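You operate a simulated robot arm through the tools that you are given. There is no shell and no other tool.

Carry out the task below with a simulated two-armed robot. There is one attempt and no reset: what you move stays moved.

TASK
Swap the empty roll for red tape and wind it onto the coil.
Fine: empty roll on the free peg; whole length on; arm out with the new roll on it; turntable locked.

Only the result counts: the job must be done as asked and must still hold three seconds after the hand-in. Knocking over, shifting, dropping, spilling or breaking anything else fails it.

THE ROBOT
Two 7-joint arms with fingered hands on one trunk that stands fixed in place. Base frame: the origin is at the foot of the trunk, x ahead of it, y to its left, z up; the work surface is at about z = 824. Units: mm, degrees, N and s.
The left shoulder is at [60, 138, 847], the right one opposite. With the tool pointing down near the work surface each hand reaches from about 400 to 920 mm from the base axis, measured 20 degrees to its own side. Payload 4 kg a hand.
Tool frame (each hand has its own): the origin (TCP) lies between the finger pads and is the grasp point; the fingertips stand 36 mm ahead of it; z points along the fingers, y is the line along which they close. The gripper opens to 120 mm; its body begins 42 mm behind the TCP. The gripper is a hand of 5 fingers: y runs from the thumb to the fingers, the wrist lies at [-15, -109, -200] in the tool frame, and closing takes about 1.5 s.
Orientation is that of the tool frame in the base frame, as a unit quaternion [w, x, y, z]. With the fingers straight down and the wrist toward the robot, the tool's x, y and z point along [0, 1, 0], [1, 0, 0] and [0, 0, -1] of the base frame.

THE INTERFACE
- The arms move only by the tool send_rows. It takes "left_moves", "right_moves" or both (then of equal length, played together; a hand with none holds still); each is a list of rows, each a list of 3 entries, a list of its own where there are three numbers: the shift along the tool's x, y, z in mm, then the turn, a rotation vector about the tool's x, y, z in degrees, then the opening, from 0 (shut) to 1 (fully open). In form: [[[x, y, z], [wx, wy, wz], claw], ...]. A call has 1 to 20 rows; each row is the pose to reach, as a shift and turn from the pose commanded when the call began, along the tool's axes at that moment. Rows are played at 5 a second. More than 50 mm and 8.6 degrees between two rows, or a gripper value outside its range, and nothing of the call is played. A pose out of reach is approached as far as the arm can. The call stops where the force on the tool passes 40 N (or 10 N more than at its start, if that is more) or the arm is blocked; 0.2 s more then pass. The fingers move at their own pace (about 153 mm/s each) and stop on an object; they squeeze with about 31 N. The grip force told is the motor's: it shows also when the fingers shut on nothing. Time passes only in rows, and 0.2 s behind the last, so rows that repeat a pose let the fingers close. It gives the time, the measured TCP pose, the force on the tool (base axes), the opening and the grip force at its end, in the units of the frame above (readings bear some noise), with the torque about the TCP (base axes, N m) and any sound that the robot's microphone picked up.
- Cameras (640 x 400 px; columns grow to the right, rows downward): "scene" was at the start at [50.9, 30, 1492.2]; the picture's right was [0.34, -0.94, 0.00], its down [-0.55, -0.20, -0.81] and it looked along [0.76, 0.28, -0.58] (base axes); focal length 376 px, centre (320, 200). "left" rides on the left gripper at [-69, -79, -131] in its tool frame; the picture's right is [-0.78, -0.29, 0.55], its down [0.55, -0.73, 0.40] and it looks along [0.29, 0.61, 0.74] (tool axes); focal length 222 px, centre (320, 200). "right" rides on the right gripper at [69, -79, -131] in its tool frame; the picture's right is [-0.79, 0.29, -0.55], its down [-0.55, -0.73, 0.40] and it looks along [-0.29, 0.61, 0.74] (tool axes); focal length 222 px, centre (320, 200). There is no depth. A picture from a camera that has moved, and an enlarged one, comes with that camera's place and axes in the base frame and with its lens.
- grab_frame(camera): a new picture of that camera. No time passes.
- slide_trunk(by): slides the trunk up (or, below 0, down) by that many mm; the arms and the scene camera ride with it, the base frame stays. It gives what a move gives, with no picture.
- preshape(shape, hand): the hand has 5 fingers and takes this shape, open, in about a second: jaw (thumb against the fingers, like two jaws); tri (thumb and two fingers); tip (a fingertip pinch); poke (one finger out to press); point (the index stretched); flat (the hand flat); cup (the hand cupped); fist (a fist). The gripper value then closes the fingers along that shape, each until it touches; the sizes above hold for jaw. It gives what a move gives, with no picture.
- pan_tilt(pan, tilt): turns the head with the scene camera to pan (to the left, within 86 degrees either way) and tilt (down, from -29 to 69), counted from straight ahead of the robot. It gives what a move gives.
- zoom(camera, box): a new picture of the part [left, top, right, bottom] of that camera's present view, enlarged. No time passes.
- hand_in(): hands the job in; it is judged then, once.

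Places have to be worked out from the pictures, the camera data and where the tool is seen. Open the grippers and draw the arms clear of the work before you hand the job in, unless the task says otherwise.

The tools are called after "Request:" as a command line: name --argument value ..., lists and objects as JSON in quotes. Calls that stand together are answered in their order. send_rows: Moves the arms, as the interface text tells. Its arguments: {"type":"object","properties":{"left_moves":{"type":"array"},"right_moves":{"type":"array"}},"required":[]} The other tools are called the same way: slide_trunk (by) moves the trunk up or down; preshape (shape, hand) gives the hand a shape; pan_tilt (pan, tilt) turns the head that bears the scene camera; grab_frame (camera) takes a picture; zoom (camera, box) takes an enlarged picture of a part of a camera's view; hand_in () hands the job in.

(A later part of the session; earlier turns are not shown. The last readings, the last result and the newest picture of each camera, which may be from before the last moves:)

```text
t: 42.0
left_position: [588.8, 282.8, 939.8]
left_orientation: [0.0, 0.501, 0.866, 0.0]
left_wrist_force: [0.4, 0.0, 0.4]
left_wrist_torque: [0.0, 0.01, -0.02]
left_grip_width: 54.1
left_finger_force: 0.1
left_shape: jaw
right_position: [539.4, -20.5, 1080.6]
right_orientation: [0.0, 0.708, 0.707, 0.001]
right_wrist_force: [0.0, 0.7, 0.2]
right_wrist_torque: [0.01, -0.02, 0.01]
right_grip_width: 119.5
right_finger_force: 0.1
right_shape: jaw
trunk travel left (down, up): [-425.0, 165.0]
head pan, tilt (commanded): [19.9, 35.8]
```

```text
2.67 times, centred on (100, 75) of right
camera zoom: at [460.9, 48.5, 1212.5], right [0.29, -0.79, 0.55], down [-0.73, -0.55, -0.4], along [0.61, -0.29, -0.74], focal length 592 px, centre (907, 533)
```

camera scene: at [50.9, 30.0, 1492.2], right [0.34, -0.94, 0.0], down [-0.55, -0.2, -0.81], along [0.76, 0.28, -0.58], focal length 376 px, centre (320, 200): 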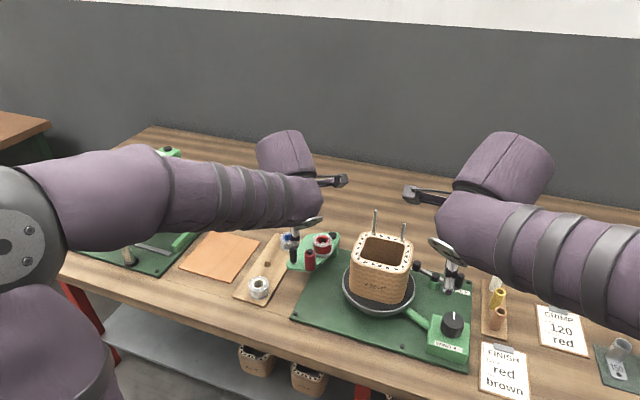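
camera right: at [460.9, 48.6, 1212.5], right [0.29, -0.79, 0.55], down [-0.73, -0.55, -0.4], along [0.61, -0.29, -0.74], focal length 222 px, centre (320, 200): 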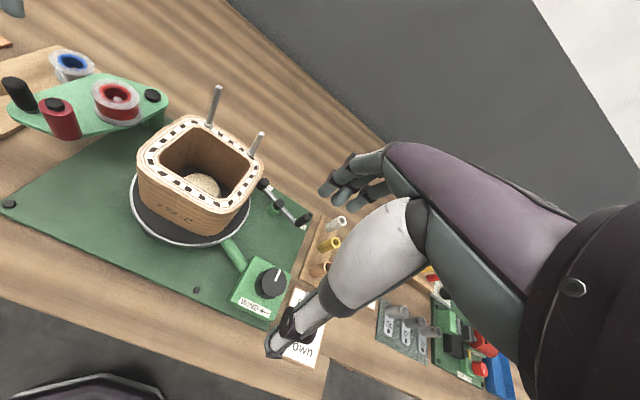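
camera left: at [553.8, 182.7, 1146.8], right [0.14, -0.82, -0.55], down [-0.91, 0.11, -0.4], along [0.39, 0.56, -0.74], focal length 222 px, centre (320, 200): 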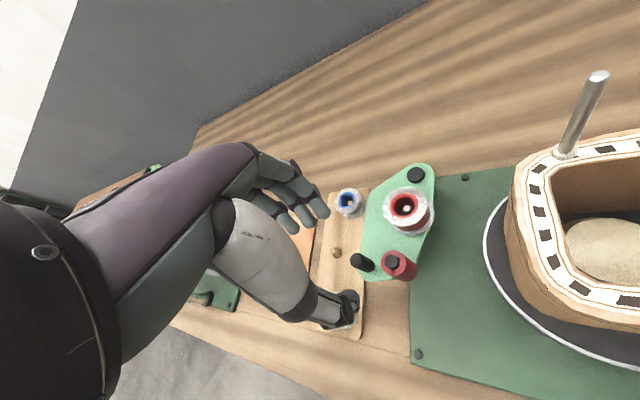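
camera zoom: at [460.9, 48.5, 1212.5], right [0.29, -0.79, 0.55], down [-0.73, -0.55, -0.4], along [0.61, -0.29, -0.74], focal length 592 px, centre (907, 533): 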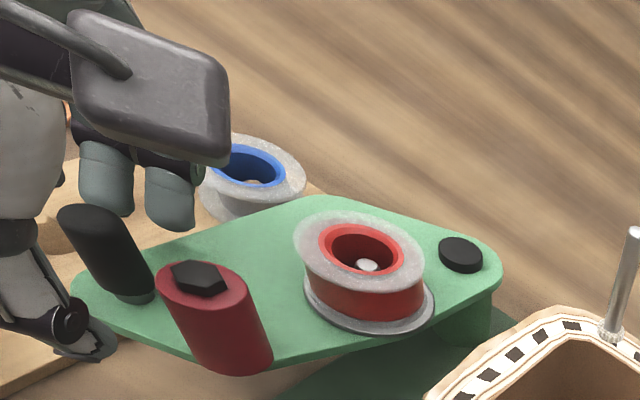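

The handle stands between thumb and index/middle finger. I'll close on it.

Request:
send_rows --left_moves '[[[0, 0, 0], [0, 0, 0], 0.36], [[0, 0, 0], [0, 0, 0], 0.28], [[0, 0, 0], [0, 0, 0], 0.2], [[0, 0, 0], [0, 0, 0], 0.12], [[0, 0, 0], [0, 0, 0], 0.05], [[0, 0, 0], [0, 0, 0], 0], [[0, 0, 0], [0, 0, 0], 0], [[0, 0, 0], [0, 0, 0], 0]]'

Request:
zoom --camera "left" --box '[260, 160, 420, 320]'

Request:
zoom --camera "right" --box '[0, 0, 200, 150]'

```text
t: 43.8
left_position: [588.3, 281.9, 940.2]
left_orientation: [0.0, 0.499, 0.866, 0.0]
left_wrist_force: [1.3, 0.1, -0.3]
left_wrist_torque: [0.12, -0.15, 0.01]
left_grip_width: 5.6
left_finger_force: 31.2
left_shape: jaw
right_position: [539.4, -21.2, 1081.8]
right_orientation: [0.0, 0.707, 0.707, -0.001]
right_wrist_force: [-0.2, -1.0, 0.1]
right_wrist_torque: [0.04, -0.02, 0.01]
right_grip_width: 119.7
right_finger_force: 0.0
right_shape: jaw
trunk travel left (down, up): [-425.0, 165.0]
head pan, tilt (commanded): [19.9, 35.8]
```

```text
2.50 times, centred on (340, 240) of left
camera zoom: at [554.5, 181.8, 1072.1], right [0.14, -0.83, -0.55], down [-0.91, 0.11, -0.4], along [0.39, 0.55, -0.74], focal length 555 px, centre (270, 100)
```

zoom: 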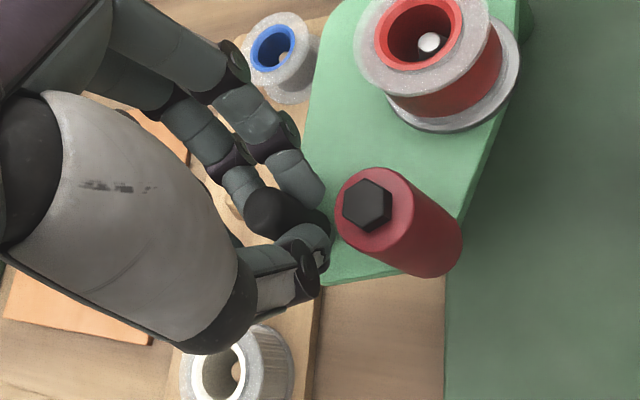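

```text
2.67 times, centred on (100, 75) of right
camera zoom: at [461.1, 48.5, 1212.4], right [0.29, -0.79, 0.55], down [-0.73, -0.55, -0.4], along [0.61, -0.29, -0.74], focal length 592 px, centre (907, 533)
```

zoom: 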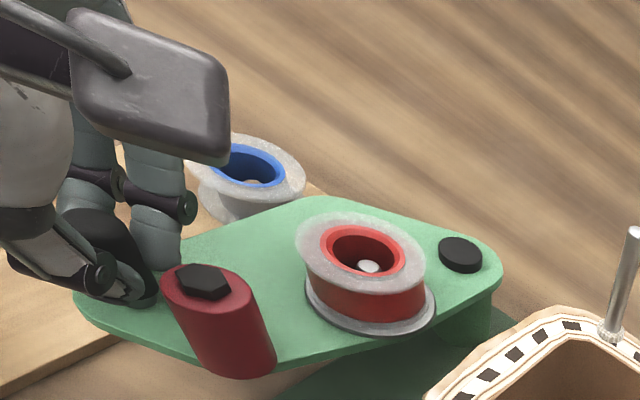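

Index, middle finger and thumb enclose the handle. I'll swing the arm slowly toward the coil along its arc about the pivot (700,233.5), the first 20°.

Request:
send_rows --left_moves '[[[-3.2, -4.3, 0], [0, 0, 0], 0], [[-6.4, -8.5, 0], [0, 0, 0], 0], [[-9.8, -12.5, 0], [0, 0, 0], 0], [[-13.3, -16.5, 0], [0, 0, 0], 0], [[-17.2, -20.1, 0], [0, 0, 0], 0], [[-21.1, -23.7, 0], [0, 0, 0], 0], [[-25.2, -27, 0], [0, 0, 0], 0], [[-29.3, -30.3, 0], [0, 0, 0], 0], [[-29.3, -30.3, 0], [0, 0, 0], 0]]'

Request:
zoom --camera "right" --box '[0, 0, 240, 200]'

Request:
grab_frame --camera "left"

Request:
zoom --camera "scene" --box '[250, 200, 420, 310]'

```text
t: 45.8
left_position: [577.3, 241.7, 940.1]
left_orientation: [0.0, 0.5, 0.866, -0.001]
left_wrist_force: [1.9, -1.3, -1.4]
left_wrist_torque: [0.07, -0.1, 0.0]
left_grip_width: 4.9
left_finger_force: 31.4
left_shape: jaw
right_position: [538.8, -22.6, 1080.8]
right_orientation: [0.0, 0.707, 0.707, -0.001]
right_wrist_force: [0.1, -0.1, -0.2]
right_wrist_torque: [0.03, -0.01, 0.02]
right_grip_width: 119.5
right_finger_force: 0.1
right_shape: jaw
trunk travel left (down, up): [-425.0, 165.0]
head pan, tilt (commanded): [19.9, 35.8]
```

```text
2.00 times, centred on (120, 100) of right
camera zoom: at [461.1, 48.3, 1212.4], right [0.29, -0.79, 0.55], down [-0.73, -0.55, -0.4], along [0.61, -0.29, -0.74], focal length 444 px, centre (720, 400)
```

zoom: 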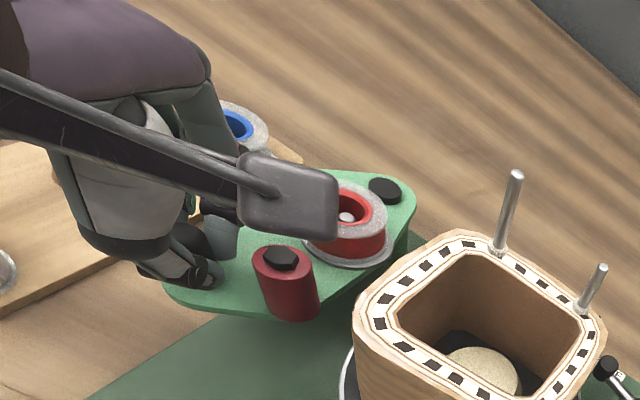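

```text
taken
camera left: at [543.5, 141.4, 1071.9], right [0.14, -0.83, -0.55], down [-0.91, 0.11, -0.4], along [0.39, 0.55, -0.74], focal length 222 px, centre (320, 200)
```

left: 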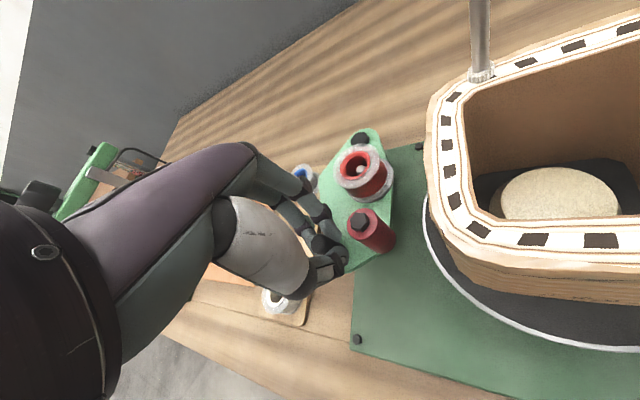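

```text
3.64 times, centred on (335, 255) of scene
camera zoom: at [51.2, 29.8, 1492.1], right [0.34, -0.94, 0.0], down [-0.55, -0.2, -0.81], along [0.76, 0.28, -0.58], focal length 1366 px, centre (266, 0)
```

zoom: 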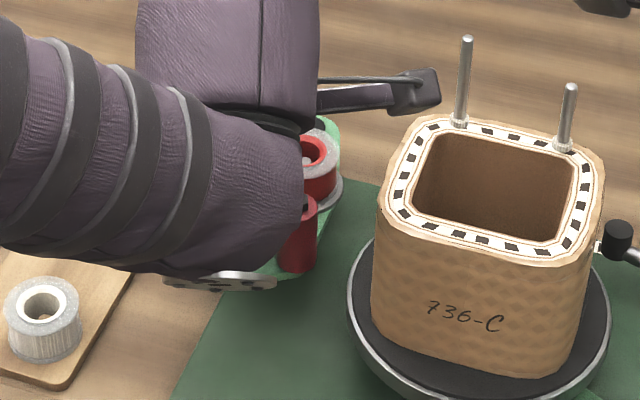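

The arm follows with only about 2 N. I'll continue toward the coil in smaller steps and watch for roller contact.

Request:
send_rows --left_moves '[[[-4.4, -3, 0], [0, 0, 0], 0], [[-8.9, -5.8, 0], [0, 0, 0], 0], [[-13.5, -8.4, 0], [0, 0, 0], 0], [[-18.2, -10.9, 0], [0, 0, 0], 0], [[-23, -13.1, 0], [0, 0, 0], 0], [[-27.9, -15.1, 0], [0, 0, 0], 0], [[-27.9, -15.1, 0], [0, 0, 0], 0]]'

Request:
zoom --camera "right" --box '[0, 0, 240, 200]'

Request:
zoom --camera "scene" --box '[250, 200, 420, 310]'

Request:
grab_frame --camera "left"

```text
t: 47.4
left_position: [579.1, 211.0, 940.1]
left_orientation: [0.0, 0.5, 0.866, 0.0]
left_wrist_force: [0.3, -0.7, -4.8]
left_wrist_torque: [0.0, -0.05, 0.06]
left_grip_width: 4.2
left_finger_force: 31.0
left_shape: jaw
right_position: [539.1, -20.1, 1080.6]
right_orientation: [-0.001, 0.707, 0.707, -0.001]
right_wrist_force: [0.2, 0.7, 0.6]
right_wrist_torque: [0.0, 0.03, -0.03]
right_grip_width: 119.6
right_finger_force: 0.0
right_shape: jaw
trunk travel left (down, up): [-425.0, 165.0]
head pan, tilt (commanded): [19.9, 35.8]
```

```text
2.00 times, centred on (120, 100) of right
camera zoom: at [461.2, 48.5, 1212.4], right [0.29, -0.79, 0.55], down [-0.73, -0.55, -0.4], along [0.61, -0.29, -0.74], focal length 444 px, centre (720, 400)
```

zoom: 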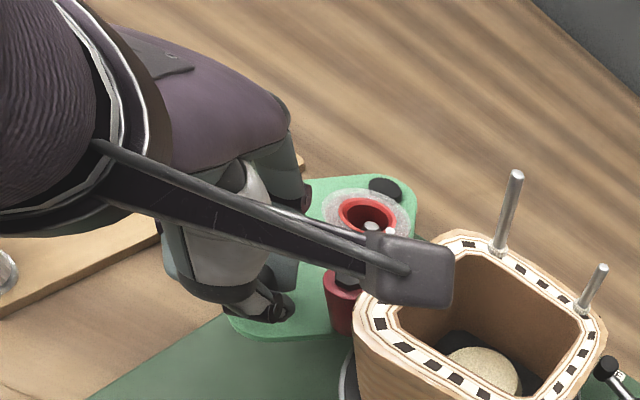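

```text
3.64 times, centred on (335, 255) of scene
camera zoom: at [51.3, 29.9, 1492.2], right [0.34, -0.94, 0.0], down [-0.55, -0.2, -0.81], along [0.76, 0.28, -0.59], focal length 1366 px, centre (266, 0)
```

zoom: 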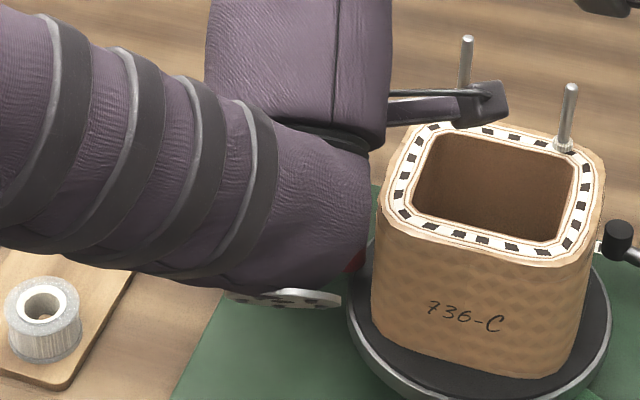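

```text
taken
camera left: at [545.1, 110.6, 1072.0], right [0.14, -0.82, -0.55], down [-0.91, 0.11, -0.4], along [0.39, 0.55, -0.74], focal length 222 px, centre (320, 200)
```

left: 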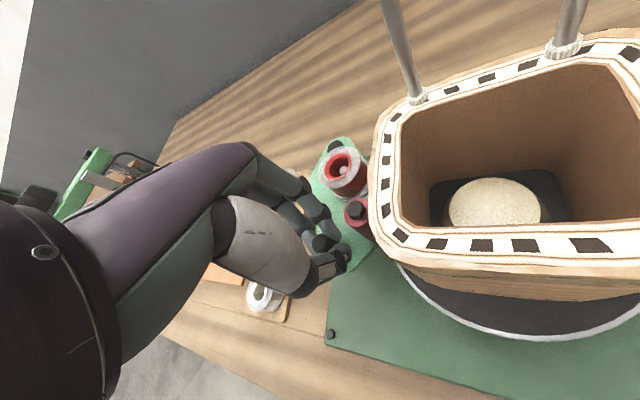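

No contact yet, as the roller is just short of the coil. I'll continue in small steps.

Request:
send_rows --left_moves '[[[-2.5, -0.9, 0], [0, 0, 0], 0], [[-5, -1.7, 0], [0, 0, 0], 0], [[-7.5, -2.5, 0], [0, 0, 0], 0], [[-10, -3.2, 0], [0, 0, 0], 0], [[-10, -3.2, 0], [0, 0, 0], 0]]'

Request:
grab_frame --camera "left"

Request:
zoom --camera "right" --box '[60, 60, 240, 200]'

```text
t: 48.6
left_position: [581.4, 200.9, 941.2]
left_orientation: [0.0, 0.499, 0.866, 0.001]
left_wrist_force: [2.0, 2.7, -4.2]
left_wrist_torque: [0.12, -0.1, 0.05]
left_grip_width: 4.3
left_finger_force: 31.0
left_shape: jaw
right_position: [539.4, -21.2, 1080.7]
right_orientation: [-0.001, 0.707, 0.708, -0.001]
right_wrist_force: [1.0, 0.2, -0.5]
right_wrist_torque: [-0.01, 0.02, 0.01]
right_grip_width: 119.7
right_finger_force: 0.1
right_shape: jaw
trunk travel left (down, up): [-425.0, 165.0]
head pan, tilt (commanded): [19.9, 35.8]
```

```text
taken
camera left: at [546.8, 101.2, 1072.0], right [0.14, -0.82, -0.55], down [-0.91, 0.11, -0.4], along [0.39, 0.55, -0.74], focal length 222 px, centre (320, 200)
```

left: 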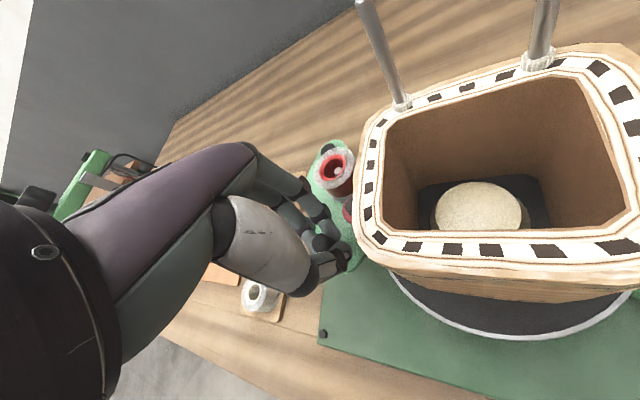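

```text
2.86 times, centred on (150, 130) of right
camera zoom: at [461.3, 48.9, 1212.3], right [0.29, -0.78, 0.55], down [-0.73, -0.55, -0.4], along [0.61, -0.29, -0.74], focal length 635 px, centre (806, 400)
```

zoom: 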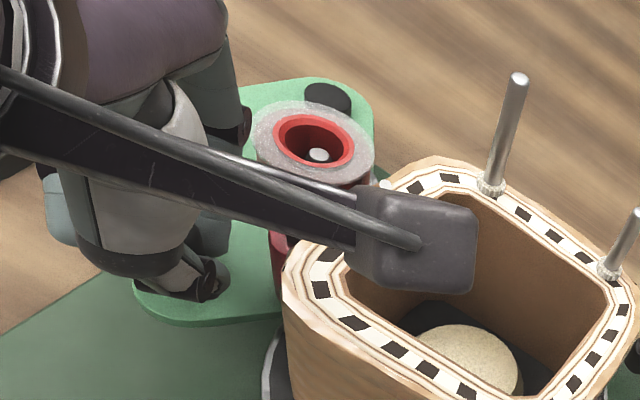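

Still low force, so I'll keep going in small steps until the roller meets the coil.

Request:
send_rows --left_moves '[[[-2, -0.5, 0], [0, 0, 0], 0], [[-4.1, -1, 0], [0, 0, 0], 0], [[-6.2, -1.5, 0], [0, 0, 0], 0], [[-6.2, -1.5, 0], [0, 0, 0], 0]]'

Request:
zoom --camera "left" --box '[280, 120, 420, 300]'

Request:
zoom --camera "right" --box '[60, 60, 240, 200]'

```text
t: 49.6
left_position: [582.2, 193.8, 940.0]
left_orientation: [0.001, 0.5, 0.866, 0.0]
left_wrist_force: [5.0, 2.9, -5.7]
left_wrist_torque: [0.15, -0.2, 0.04]
left_grip_width: 3.5
left_finger_force: 30.8
left_shape: jaw
right_position: [540.4, -21.7, 1080.3]
right_orientation: [-0.001, 0.707, 0.707, -0.001]
right_wrist_force: [0.9, -0.2, 0.7]
right_wrist_torque: [0.02, -0.01, 0.0]
right_grip_width: 119.8
right_finger_force: 0.0
right_shape: jaw
trunk travel left (down, up): [-425.0, 165.0]
head pan, tilt (commanded): [19.9, 35.8]
```

```text
2.22 times, centred on (350, 210) of left
camera zoom: at [548.4, 92.7, 1072.0], right [0.14, -0.83, -0.55], down [-0.91, 0.11, -0.4], along [0.39, 0.55, -0.74], focal length 494 px, centre (253, 178)
```

zoom: 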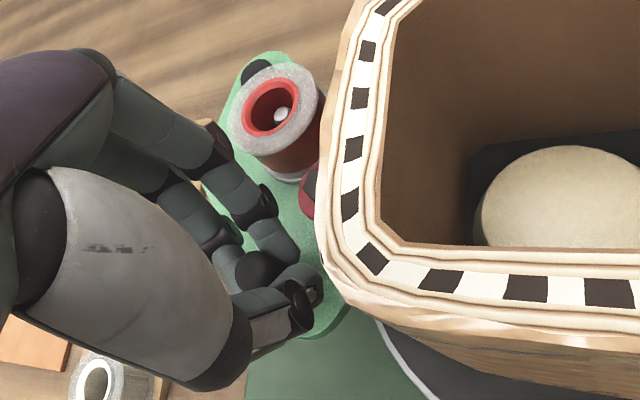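

```text
2.86 times, centred on (150, 130) of right
camera zoom: at [461.6, 48.4, 1212.2], right [0.29, -0.79, 0.55], down [-0.74, -0.55, -0.4], along [0.61, -0.29, -0.74], focal length 635 px, centre (806, 400)
```

zoom: 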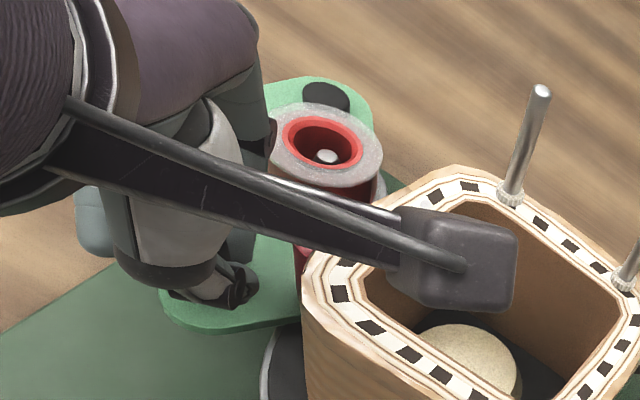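

The coil looks slightly different in the right view, so I need to check whether it moved before going any further.

Request:
zoom --camera "scene" --box '[330, 200, 480, 370]'

Request:
zoom --camera "right" --box '[120, 70, 280, 260]'

Request:
grab_frame --camera "scene"

```text
2.35 times, centred on (405, 285) of scene
camera zoom: at [51.7, 30.1, 1492.1], right [0.34, -0.94, 0.0], down [-0.55, -0.2, -0.81], along [0.76, 0.28, -0.59], focal length 884 px, centre (120, 0)
```

zoom: 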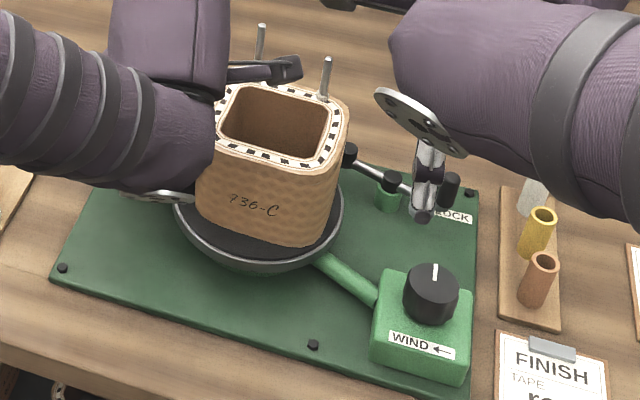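

```text
2.11 times, centred on (200, 165) of right
camera zoom: at [461.6, 48.4, 1212.2], right [0.29, -0.79, 0.55], down [-0.74, -0.55, -0.4], along [0.61, -0.29, -0.74], focal length 468 px, centre (573, 274)
```

zoom: 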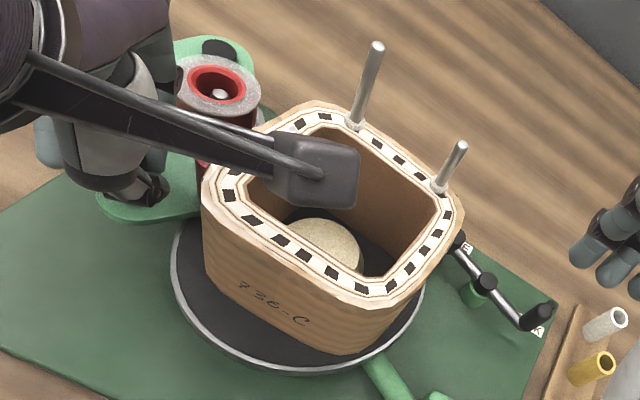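

```text
taken
camera scene: at [51.7, 30.1, 1492.1], right [0.34, -0.94, 0.0], down [-0.55, -0.2, -0.81], along [0.76, 0.28, -0.59], focal length 376 px, centre (320, 200)
```

scene: 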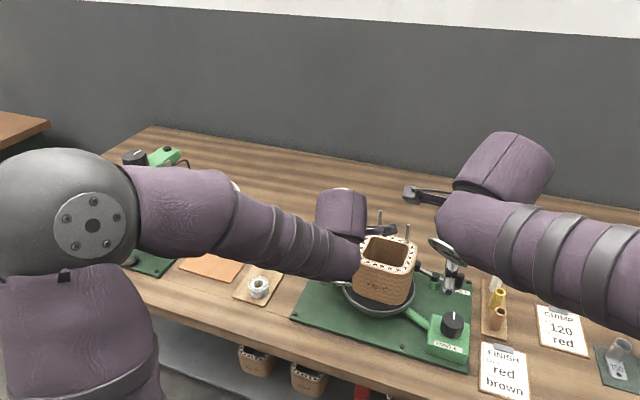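

The coil slid about 8 mm on the turntable when the roller pressed it, so contact was at roughly 40° of swing. I'll back the arm off right away to just short of that point and see where the coil stands.

Request:
send_rows --left_moves '[[[2, 0.5, 0], [0, 0, 0], 0], [[4.1, 1, 0], [0, 0, 0], 0], [[6.2, 1.5, 0], [0, 0, 0], 0], [[8.7, 2.3, 0], [0, 0, 0], 0], [[8.7, 2.3, 0], [0, 0, 0], 0]]'

Request:
zoom --camera "right" --box '[120, 70, 280, 260]'

Request:
zoom --camera "scene" --box '[330, 200, 480, 370]'

Request:
zoom --camera "left" --box '[280, 60, 640, 340]'

```text
t: 50.8
left_position: [579.6, 202.1, 940.9]
left_orientation: [0.0, 0.5, 0.866, 0.0]
left_wrist_force: [4.2, -1.6, -4.1]
left_wrist_torque: [0.05, -0.21, -0.07]
left_grip_width: 3.6
left_finger_force: 31.2
left_shape: jaw
right_position: [540.8, -20.5, 1081.3]
right_orientation: [0.0, 0.707, 0.707, -0.001]
right_wrist_force: [-0.3, 0.2, -0.3]
right_wrist_torque: [-0.03, -0.02, 0.02]
right_grip_width: 119.4
right_finger_force: 0.0
right_shape: jaw
trunk travel left (down, up): [-425.0, 165.0]
head pan, tilt (commanded): [19.9, 35.8]
```

```text
2.11 times, centred on (200, 165) of right
camera zoom: at [461.5, 48.4, 1212.3], right [0.29, -0.79, 0.55], down [-0.74, -0.55, -0.4], along [0.61, -0.29, -0.74], focal length 468 px, centre (573, 274)
```

zoom: 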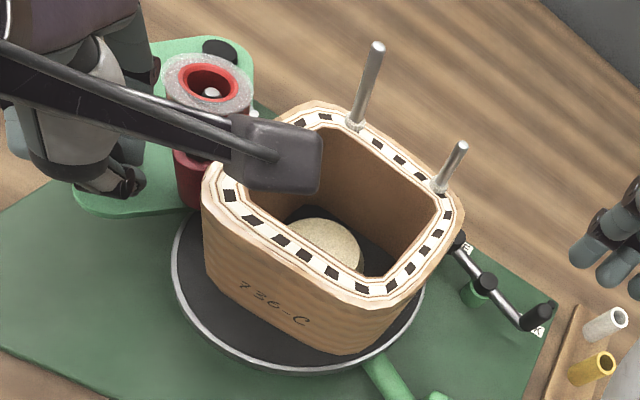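

```text
2.35 times, centred on (405, 285) of scene
camera zoom: at [51.6, 29.8, 1492.2], right [0.34, -0.94, 0.0], down [-0.55, -0.2, -0.81], along [0.76, 0.28, -0.59], focal length 884 px, centre (120, 0)
```

zoom: 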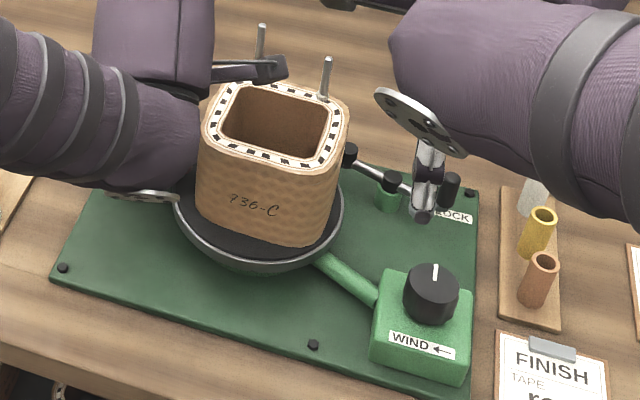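

```text
1.43 times, centred on (460, 200) of left
camera zoom: at [545.6, 102.5, 1072.0], right [0.14, -0.83, -0.55], down [-0.91, 0.11, -0.4], along [0.39, 0.55, -0.74], focal length 317 px, centre (120, 200)
```

zoom: 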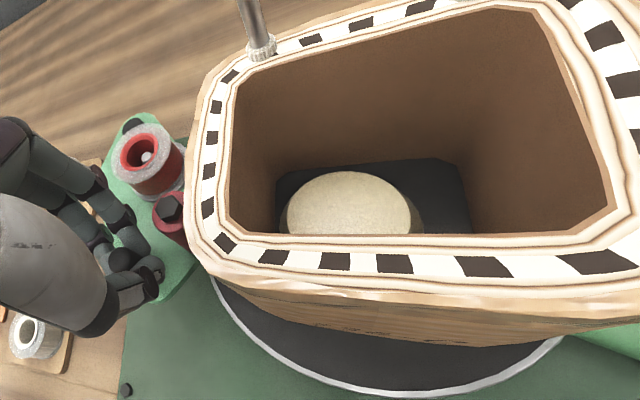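

The coil stayed about 8 mm off toward −y, so it's free on the table and must be set back. I'll close the right hand and bring it to the −y side of the coil, using the finger side as a soft pusher while the left hand keeps the roller at the original contact point as a stop.

Request:
send_rows --right_moves '[[[-2, 15, 20], [0, 0, 0], 0.6], [[-5, 30, 40], [0, 0, 0], 0.3], [[-8, 42, 60], [0, 0, 0], 0.1], [[-10, 50, 80], [0, 0, 0], 0], [[-10, 50, 80], [0, 0, 0], 0], [[-10, 50, 80], [0, 0, 0], 0], [[-10, 50, 80], [0, 0, 0], 0]]'

Request:
grab_frame --camera "right"

Request:
zoom --camera "scene" --box '[320, 180, 520, 360]'

Request:
grab_frame --camera "left"

```text
t: 52.4
left_position: [581.0, 202.3, 941.4]
left_orientation: [0.001, 0.5, 0.866, 0.0]
left_wrist_force: [4.0, -1.1, -2.8]
left_wrist_torque: [0.02, -0.14, -0.07]
left_grip_width: 4.0
left_finger_force: 31.2
left_shape: jaw
right_position: [589.7, -28.9, 1002.1]
right_orientation: [0.0, 0.707, 0.707, -0.001]
right_wrist_force: [-0.5, 1.2, -0.2]
right_wrist_torque: [-0.02, -0.02, -0.02]
right_grip_width: 0.4
right_finger_force: 31.0
right_shape: jaw
trunk travel left (down, up): [-425.0, 165.0]
head pan, tilt (commanded): [19.9, 35.8]
```

```text
taken
camera right: at [511.1, 40.9, 1133.0], right [0.29, -0.79, 0.55], down [-0.74, -0.55, -0.4], along [0.61, -0.29, -0.74], focal length 222 px, centre (320, 200)
```

right: 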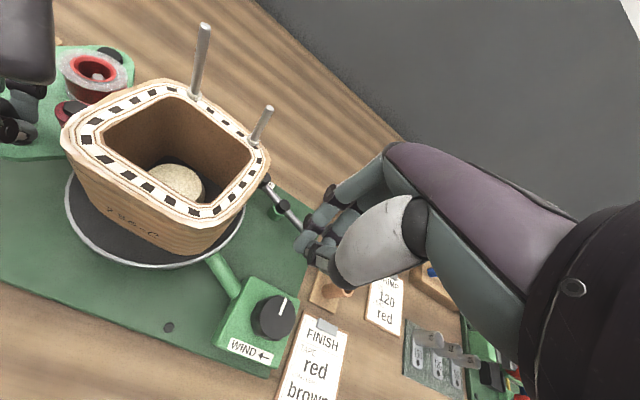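

```text
2.22 times, centred on (420, 270) of scene
camera zoom: at [51.6, 29.9, 1492.2], right [0.34, -0.94, 0.0], down [-0.55, -0.2, -0.81], along [0.76, 0.28, -0.59], focal length 835 px, centre (98, 44)
```

zoom: 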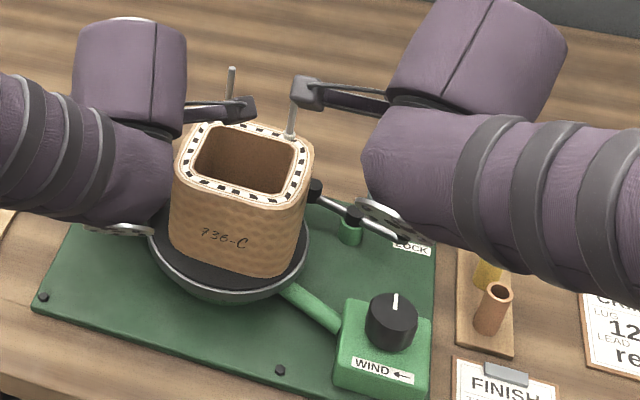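

```text
taken
camera left: at [545.6, 102.5, 1071.9], right [0.14, -0.83, -0.55], down [-0.91, 0.11, -0.4], along [0.39, 0.55, -0.74], focal length 222 px, centre (320, 200)
```

left: 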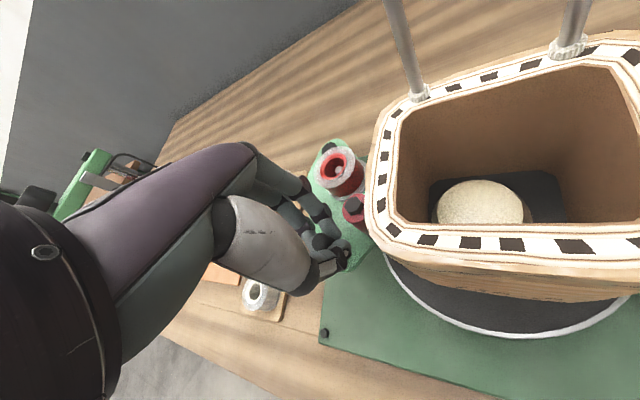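

The two hand cameras would come too close if I pushed now. I'll open the left hand first, see whether the arm stays put on its own, and then lift that hand away.

Request:
send_rows --left_moves '[[[0, 0, 0], [0, 0, 0], 0.15], [[0, 0, 0], [0, 0, 0], 0.3], [[0, 0, 0], [0, 0, 0], 0.42], [[0, 0, 0], [0, 0, 0], 0.42], [[0, 0, 0], [0, 0, 0], 0.42]]'

Request:
grab_frame --camera "left"

Request:
grab_frame --camera "right"

```text
t: 53.6
left_position: [579.6, 201.8, 939.6]
left_orientation: [0.001, 0.5, 0.866, 0.0]
left_wrist_force: [0.4, -0.7, -0.3]
left_wrist_torque: [0.03, 0.02, -0.03]
left_grip_width: 50.2
left_finger_force: 0.1
left_shape: jaw
right_position: [588.9, -27.7, 1002.0]
right_orientation: [0.0, 0.707, 0.707, 0.001]
right_wrist_force: [0.2, 0.8, -0.4]
right_wrist_torque: [-0.02, 0.03, -0.01]
right_grip_width: 0.0
right_finger_force: 31.1
right_shape: jaw
trunk travel left (down, up): [-425.0, 165.0]
head pan, tilt (commanded): [19.9, 35.8]
```

```text
taken
camera left: at [545.1, 102.5, 1072.2], right [0.14, -0.83, -0.55], down [-0.91, 0.11, -0.4], along [0.39, 0.55, -0.74], focal length 222 px, centre (320, 200)
```

left: 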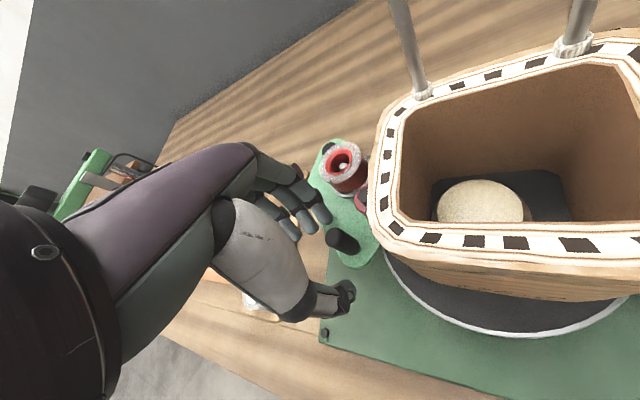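

```text
taken
camera right: at [510.6, 40.9, 1133.3], right [0.29, -0.79, 0.55], down [-0.73, -0.55, -0.4], along [0.61, -0.29, -0.74], focal length 222 px, centre (320, 200)
```

right: 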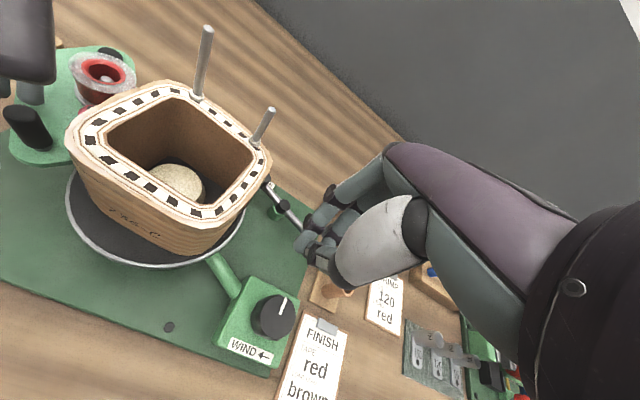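

On release the arm's own spring pulled it inward, so the roller now rests against the coil. I'll lift the left hand clear so I can look at the coil properly.

Request:
send_rows --left_moves '[[[0, 0, -20], [0, 0, 0], 0.42], [[0, 0, -45], [0, 0, 0], 0.42], [[0, 0, -75], [0, 0, 0], 0.42], [[20, -15, -100], [0, 0, 0], 0.42], [[45, -30, -120], [0, 0, 0], 0.42], [[75, -45, -130], [0, 0, 0], 0.42], [[105, -60, -140], [0, 0, 0], 0.42], [[105, -60, -140], [0, 0, 0], 0.42]]'

Request:
grab_frame --camera "left"

Request:
grab_frame --camera "right"

Request:
zoom --camera "scene" --box '[270, 190, 470, 340]'

```text
t: 55.4
left_position: [474.8, 264.5, 1082.6]
left_orientation: [0.0, 0.5, 0.866, 0.001]
left_wrist_force: [0.3, -0.1, 0.6]
left_wrist_torque: [-0.01, 0.05, -0.01]
left_grip_width: 50.5
left_finger_force: 0.2
left_shape: jaw
right_position: [589.3, -29.9, 1001.0]
right_orientation: [0.0, 0.707, 0.707, -0.001]
right_wrist_force: [-0.3, -0.4, 0.2]
right_wrist_torque: [0.0, 0.0, -0.01]
right_grip_width: 0.0
right_finger_force: 31.1
right_shape: jaw
trunk travel left (down, up): [-425.0, 165.0]
head pan, tilt (commanded): [19.9, 35.8]
```

```text
taken
camera left: at [440.5, 163.4, 1213.6], right [0.14, -0.83, -0.55], down [-0.91, 0.11, -0.4], along [0.39, 0.55, -0.74], focal length 222 px, centre (320, 200)
```

left: 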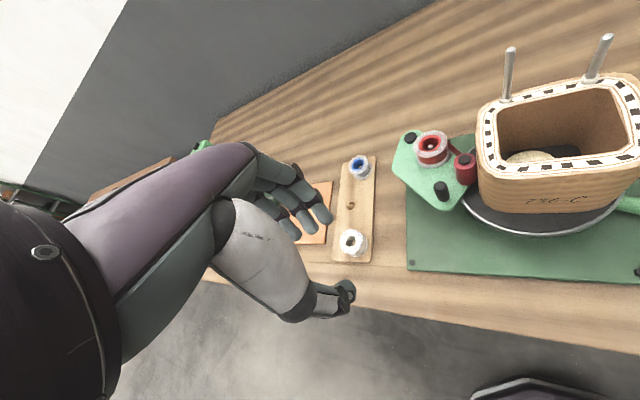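

```text
taken
camera right: at [510.8, 40.8, 1133.1], right [0.29, -0.79, 0.55], down [-0.74, -0.55, -0.4], along [0.61, -0.29, -0.74], focal length 222 px, centre (320, 200)
```

right: 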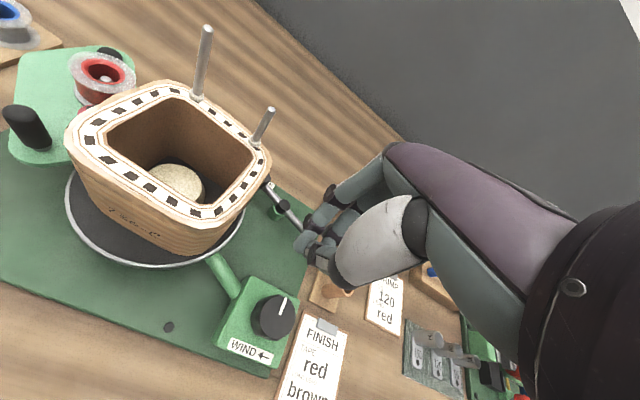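

```text
2.67 times, centred on (370, 265) of scene
camera zoom: at [51.1, 29.9, 1492.2], right [0.34, -0.94, 0.0], down [-0.55, -0.2, -0.81], along [0.76, 0.28, -0.58], focal length 1002 px, centre (187, 27)
```

zoom: 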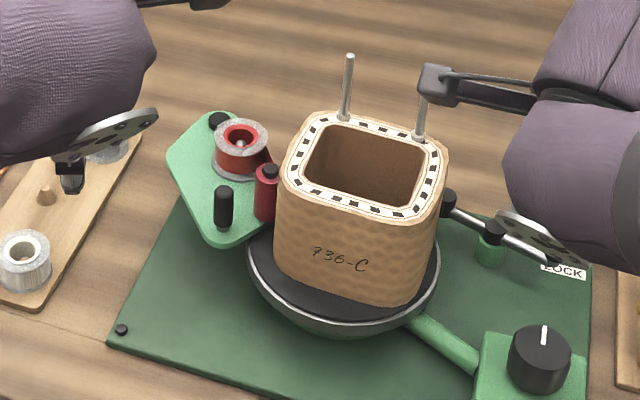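

Something red seems to run from the roll to the roller now, so I'll zoom in on the arm and coil from all three cameras.

Request:
zoom --camera "left" --box '[380, 30, 640, 240]'

Request:
zoom --camera "right" --box '[0, 20, 280, 280]'

Request:
zoom --camera "scene" --box '[310, 210, 440, 320]'

```text
1.90 times, centred on (510, 135) of left
camera zoom: at [440.5, 163.4, 1213.6], right [0.14, -0.83, -0.55], down [-0.91, 0.11, -0.4], along [0.39, 0.55, -0.74], focal length 423 px, centre (-42, 324)
```

zoom: 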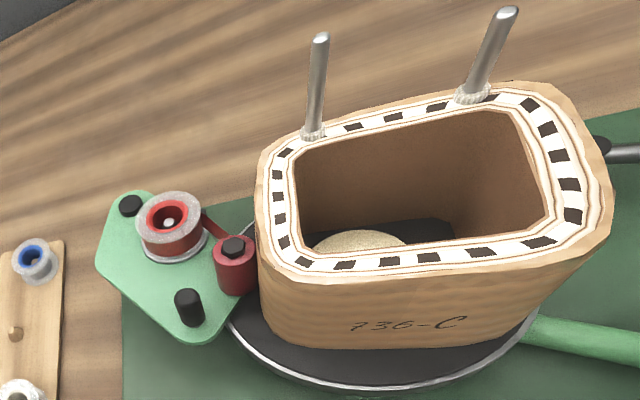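

```text
1.54 times, centred on (140, 150) of right
camera zoom: at [510.8, 40.8, 1133.1], right [0.29, -0.79, 0.55], down [-0.74, -0.55, -0.4], along [0.61, -0.29, -0.74], focal length 342 px, centre (597, 277)
```

zoom: 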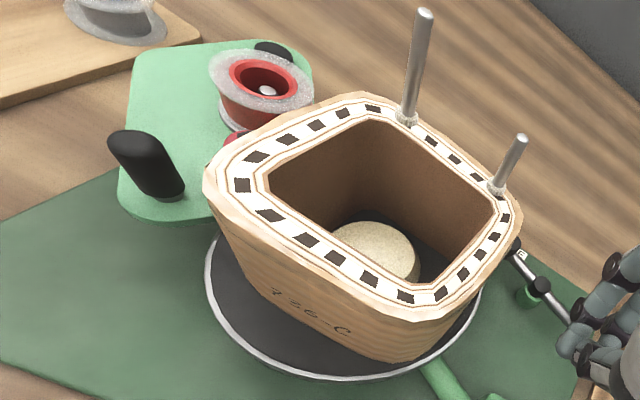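

```text
3.64 times, centred on (375, 265) of scene
camera zoom: at [51.1, 29.9, 1492.2], right [0.34, -0.94, 0.0], down [-0.55, -0.2, -0.81], along [0.76, 0.28, -0.58], focal length 1366 px, centre (120, -36)
```

zoom: 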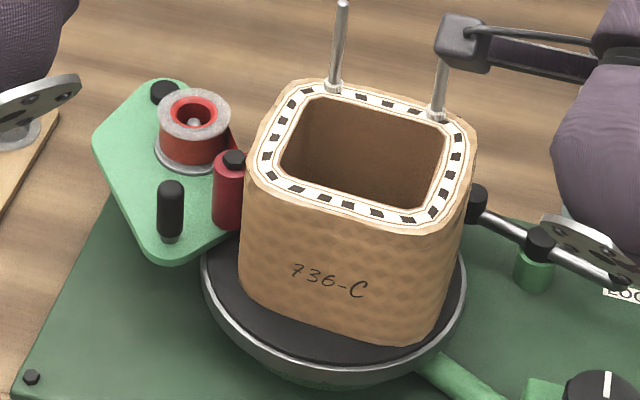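

The tape has threaded itself from the red roll round the roller to the coil, and the dome hub locates the coil loosely. Next is the lock lever, so I'll raise the right hand out of the way and study it.

Request:
send_rows --right_moves '[[[0, -15, -25], [0, 0, 0], 0], [[0, -30, -50], [0, 0, 0], 0.2], [[0, -45, -75], [0, 0, 0], 0.4], [[0, -60, -90], [0, 0, 0], 0.5], [[0, -60, -90], [0, 0, 0], 0.5]]'

Request:
zoom --camera "right" --box '[200, 140, 360, 240]'

Request:
zoom --camera "scene" --box '[400, 240, 480, 300]'

Request:
grab_frame --camera "right"

```text
t: 56.6
left_position: [475.5, 264.3, 1081.9]
left_orientation: [0.001, 0.5, 0.866, 0.0]
left_wrist_force: [0.2, -0.4, 0.9]
left_wrist_torque: [-0.01, 0.04, 0.01]
left_grip_width: 50.2
left_finger_force: 0.0
left_shape: jaw
right_position: [530.5, -27.2, 1093.1]
right_orientation: [-0.001, 0.707, 0.707, 0.0]
right_wrist_force: [0.9, 0.1, 0.0]
right_wrist_torque: [0.0, 0.0, -0.01]
right_grip_width: 59.9
right_finger_force: 0.0
right_shape: jaw
trunk travel left (down, up): [-425.0, 165.0]
head pan, tilt (commanded): [19.9, 35.8]
```

```text
4.00 times, centred on (280, 190) of right
camera zoom: at [451.4, 42.6, 1224.1], right [0.29, -0.78, 0.55], down [-0.73, -0.55, -0.4], along [0.61, -0.29, -0.74], focal length 888 px, centre (480, 240)
```

zoom: 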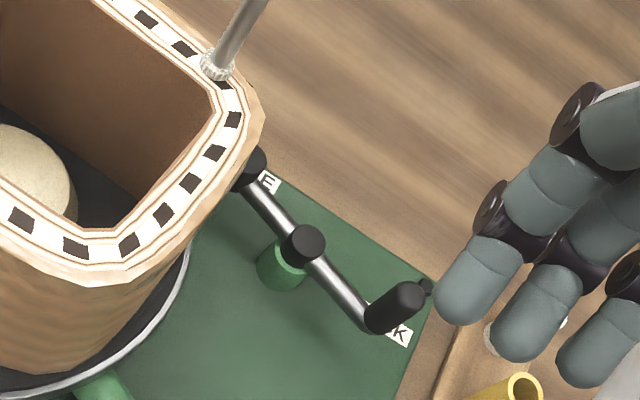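

```text
6.67 times, centred on (440, 270) of scene
camera zoom: at [51.0, 30.0, 1492.2], right [0.34, -0.94, 0.0], down [-0.55, -0.2, -0.81], along [0.76, 0.28, -0.58], focal length 2504 px, centre (-480, -267)
```

zoom: 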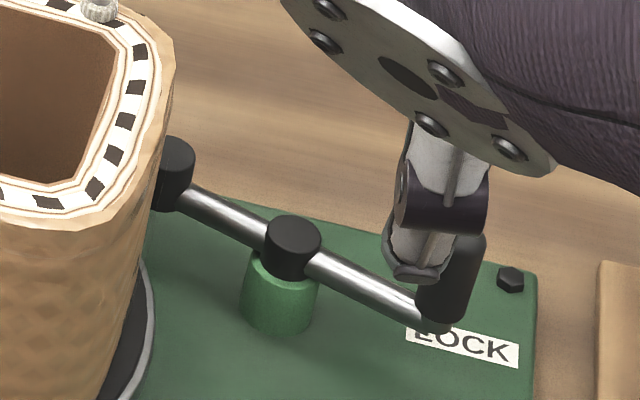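

```text
taken
camera right: at [451.4, 42.6, 1224.1], right [0.29, -0.78, 0.55], down [-0.73, -0.55, -0.4], along [0.61, -0.29, -0.74], focal length 222 px, centre (320, 200)
```

right: 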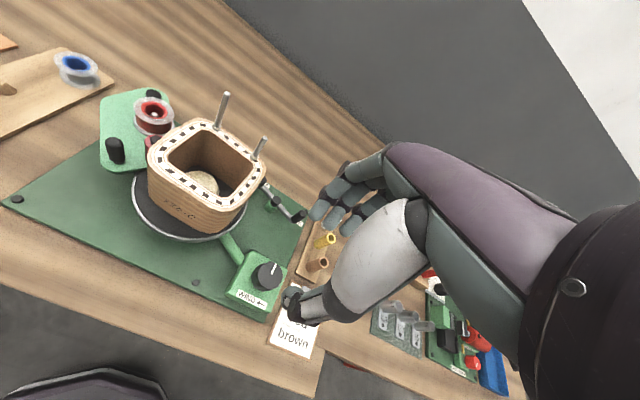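

The labels lie parallel to the lever at both of its ends, so the tall handle now at LOCK has to travel about 180° to FREE. I'll turn the right hand to −45° yaw and hover over the lever handle at (670,-62).

Request:
send_rows --right_moves '[[[-4, 15, 6], [0, 0, -5.6], 0.5], [[-9, 31, 14], [0, 0, -11.2], 0.5], [[-13, 48, 22], [0, 0, -16.9], 0.5], [[-18, 66, 32], [0, 0, -22.5], 0.5], [[-23, 84, 45], [0, 0, -28.1], 0.5], [[-27, 102, 60], [0, 0, -33.7], 0.5], [[-32, 119, 75], [0, 0, -39.4], 0.5], [[-36, 135, 90], [0, 0, -45], 0.5], [[-36, 135, 90], [0, 0, -45], 0.5]]'

Request:
grab_frame --camera "right"

Request:
zoom --camera "scene" --box '[380, 180, 520, 310]'

Request:
grab_frame --camera "left"

```text
t: 58.6
left_position: [474.6, 263.4, 1081.3]
left_orientation: [0.0, 0.5, 0.866, -0.001]
left_wrist_force: [-0.1, 0.5, 0.5]
left_wrist_torque: [0.01, -0.01, -0.01]
left_grip_width: 50.1
left_finger_force: 0.1
left_shape: jaw
right_position: [664.6, -63.8, 1000.0]
right_orientation: [-0.001, 0.381, 0.924, 0.001]
right_wrist_force: [0.5, -0.2, -0.3]
right_wrist_torque: [0.03, -0.04, 0.01]
right_grip_width: 59.8
right_finger_force: 0.0
right_shape: jaw
trunk travel left (down, up): [-425.0, 165.0]
head pan, tilt (commanded): [19.9, 35.8]
```

```text
taken
camera right: at [561.2, -71.1, 1132.0], right [0.76, -0.35, 0.55], down [-0.13, -0.91, -0.4], along [0.64, 0.23, -0.74], focal length 222 px, centre (320, 200)
```

right: 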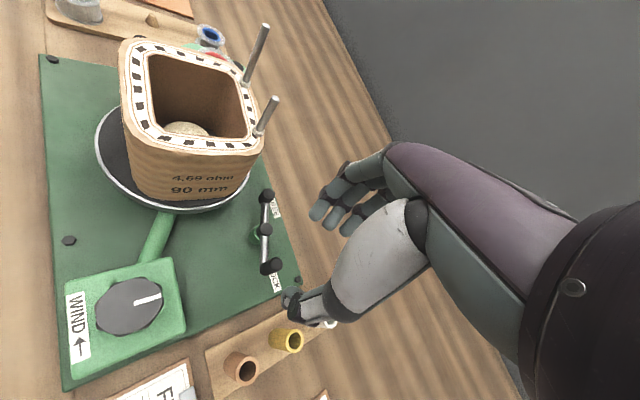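

```text
3.08 times, centred on (450, 245) of scene
camera zoom: at [50.7, 30.0, 1492.2], right [0.34, -0.94, 0.0], down [-0.55, -0.2, -0.81], along [0.76, 0.28, -0.58], focal length 1156 px, centre (-80, 62)
```

zoom: 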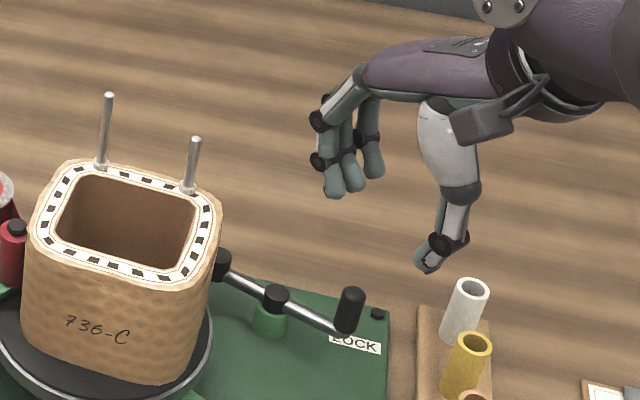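

```text
taken
camera left: at [440.4, 163.5, 1213.9], right [0.14, -0.83, -0.55], down [-0.91, 0.11, -0.4], along [0.39, 0.55, -0.74], focal length 222 px, centre (320, 200)
```

left: 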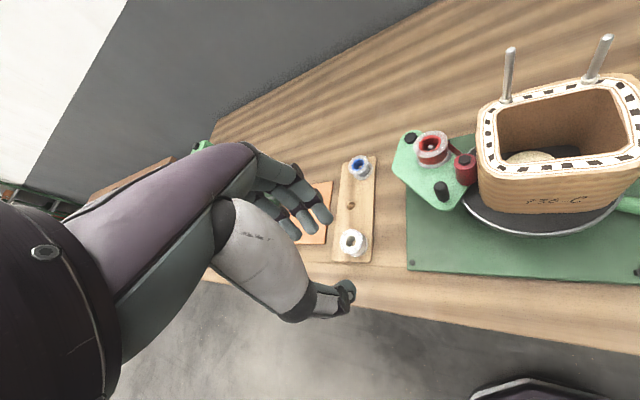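

The handle shows where I predicted, at pixel (270,266). I'll zoom in to refine its position before descending.

Request:
zoom --camera "right" --box '[220, 170, 340, 310]'

Request:
zoom --camera "scene" --box '[420, 250, 480, 300]'

```text
2.86 times, centred on (280, 240) of right
camera zoom: at [561.2, -71.1, 1132.0], right [0.76, -0.35, 0.55], down [-0.13, -0.91, -0.4], along [0.64, 0.23, -0.74], focal length 635 px, centre (434, 86)
```

zoom: 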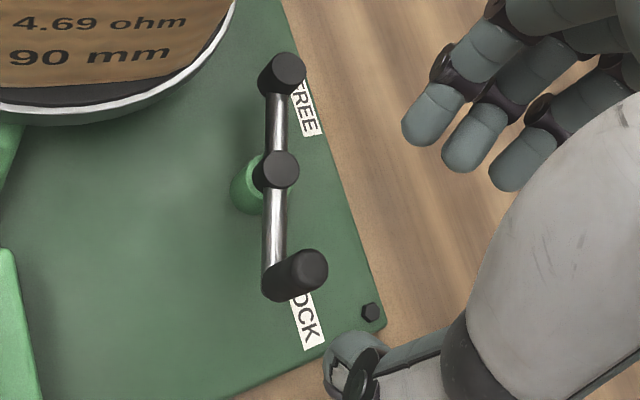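

```text
8.00 times, centred on (450, 275) of scene
camera zoom: at [50.7, 30.0, 1492.2], right [0.34, -0.94, 0.0], down [-0.55, -0.2, -0.81], along [0.76, 0.28, -0.58], focal length 3005 px, centre (-720, -400)
```

zoom: 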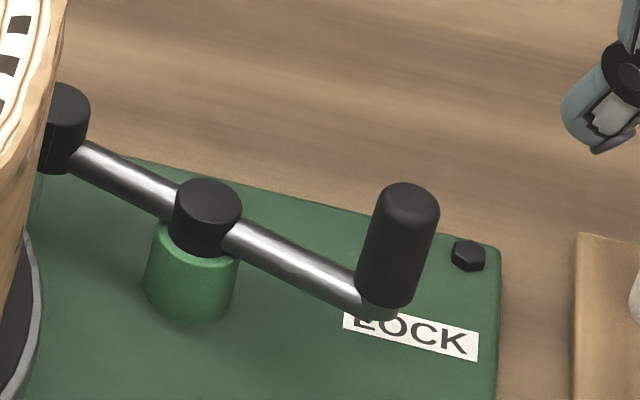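

Handle refined to (668,-62), top 903.5, with the pivot at (686,-15.5). I'll descend around it to z≈913.

Request:
send_rows --right_moves '[[[0.5, -0.5, 25], [0, 0, 0], 0.5], [[0.5, -0.5, 50], [0, 0, 0], 0.5], [[0.5, -0.5, 70], [0, 0, 0], 0.45], [[0.5, -0.5, 87], [0, 0, 0], 0.45], [[0.5, -0.5, 87], [0, 0, 0], 0.45]]'

Request:
zoom --camera "right" --box '[220, 150, 380, 310]'

Request:
zoom --camera "scene" --box '[400, 220, 500, 300]'

```text
t: 59.8
left_position: [475.2, 264.6, 1083.0]
left_orientation: [0.0, 0.5, 0.866, 0.0]
left_wrist_force: [0.2, 0.6, 0.3]
left_wrist_torque: [-0.02, -0.03, -0.02]
left_grip_width: 50.2
left_finger_force: 0.1
left_shape: jaw
right_position: [666.4, -64.6, 914.1]
right_orientation: [0.0, 0.383, 0.924, 0.0]
right_wrist_force: [0.7, -0.5, -0.4]
right_wrist_torque: [-0.01, -0.04, -0.01]
right_grip_width: 54.2
right_finger_force: 0.0
right_shape: jaw
trunk travel left (down, up): [-425.0, 165.0]
head pan, tilt (commanded): [19.9, 35.8]
```

```text
2.50 times, centred on (300, 230) of right
camera zoom: at [561.0, -71.2, 1046.2], right [0.76, -0.35, 0.55], down [-0.13, -0.91, -0.4], along [0.64, 0.23, -0.74], focal length 555 px, centre (370, 125)
```

zoom: 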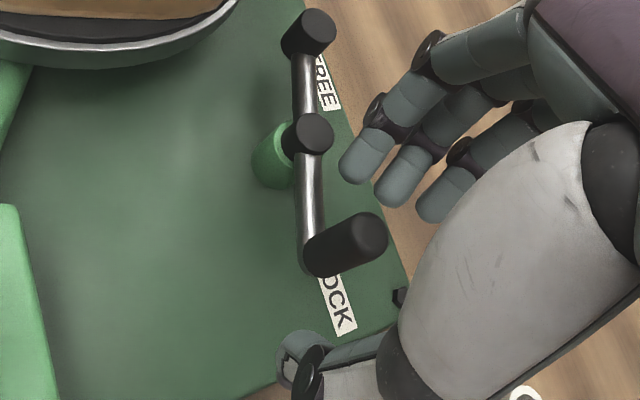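

```text
5.00 times, centred on (450, 260) of scene
camera zoom: at [50.9, 29.9, 1492.2], right [0.34, -0.94, 0.0], down [-0.55, -0.2, -0.81], along [0.76, 0.28, -0.58], focal length 1878 px, centre (-330, -100)
```

zoom: 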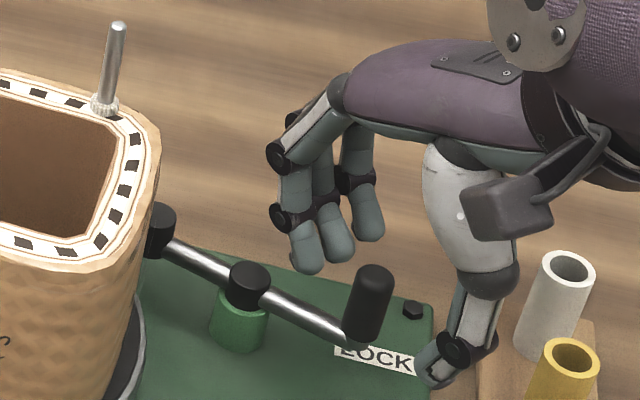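

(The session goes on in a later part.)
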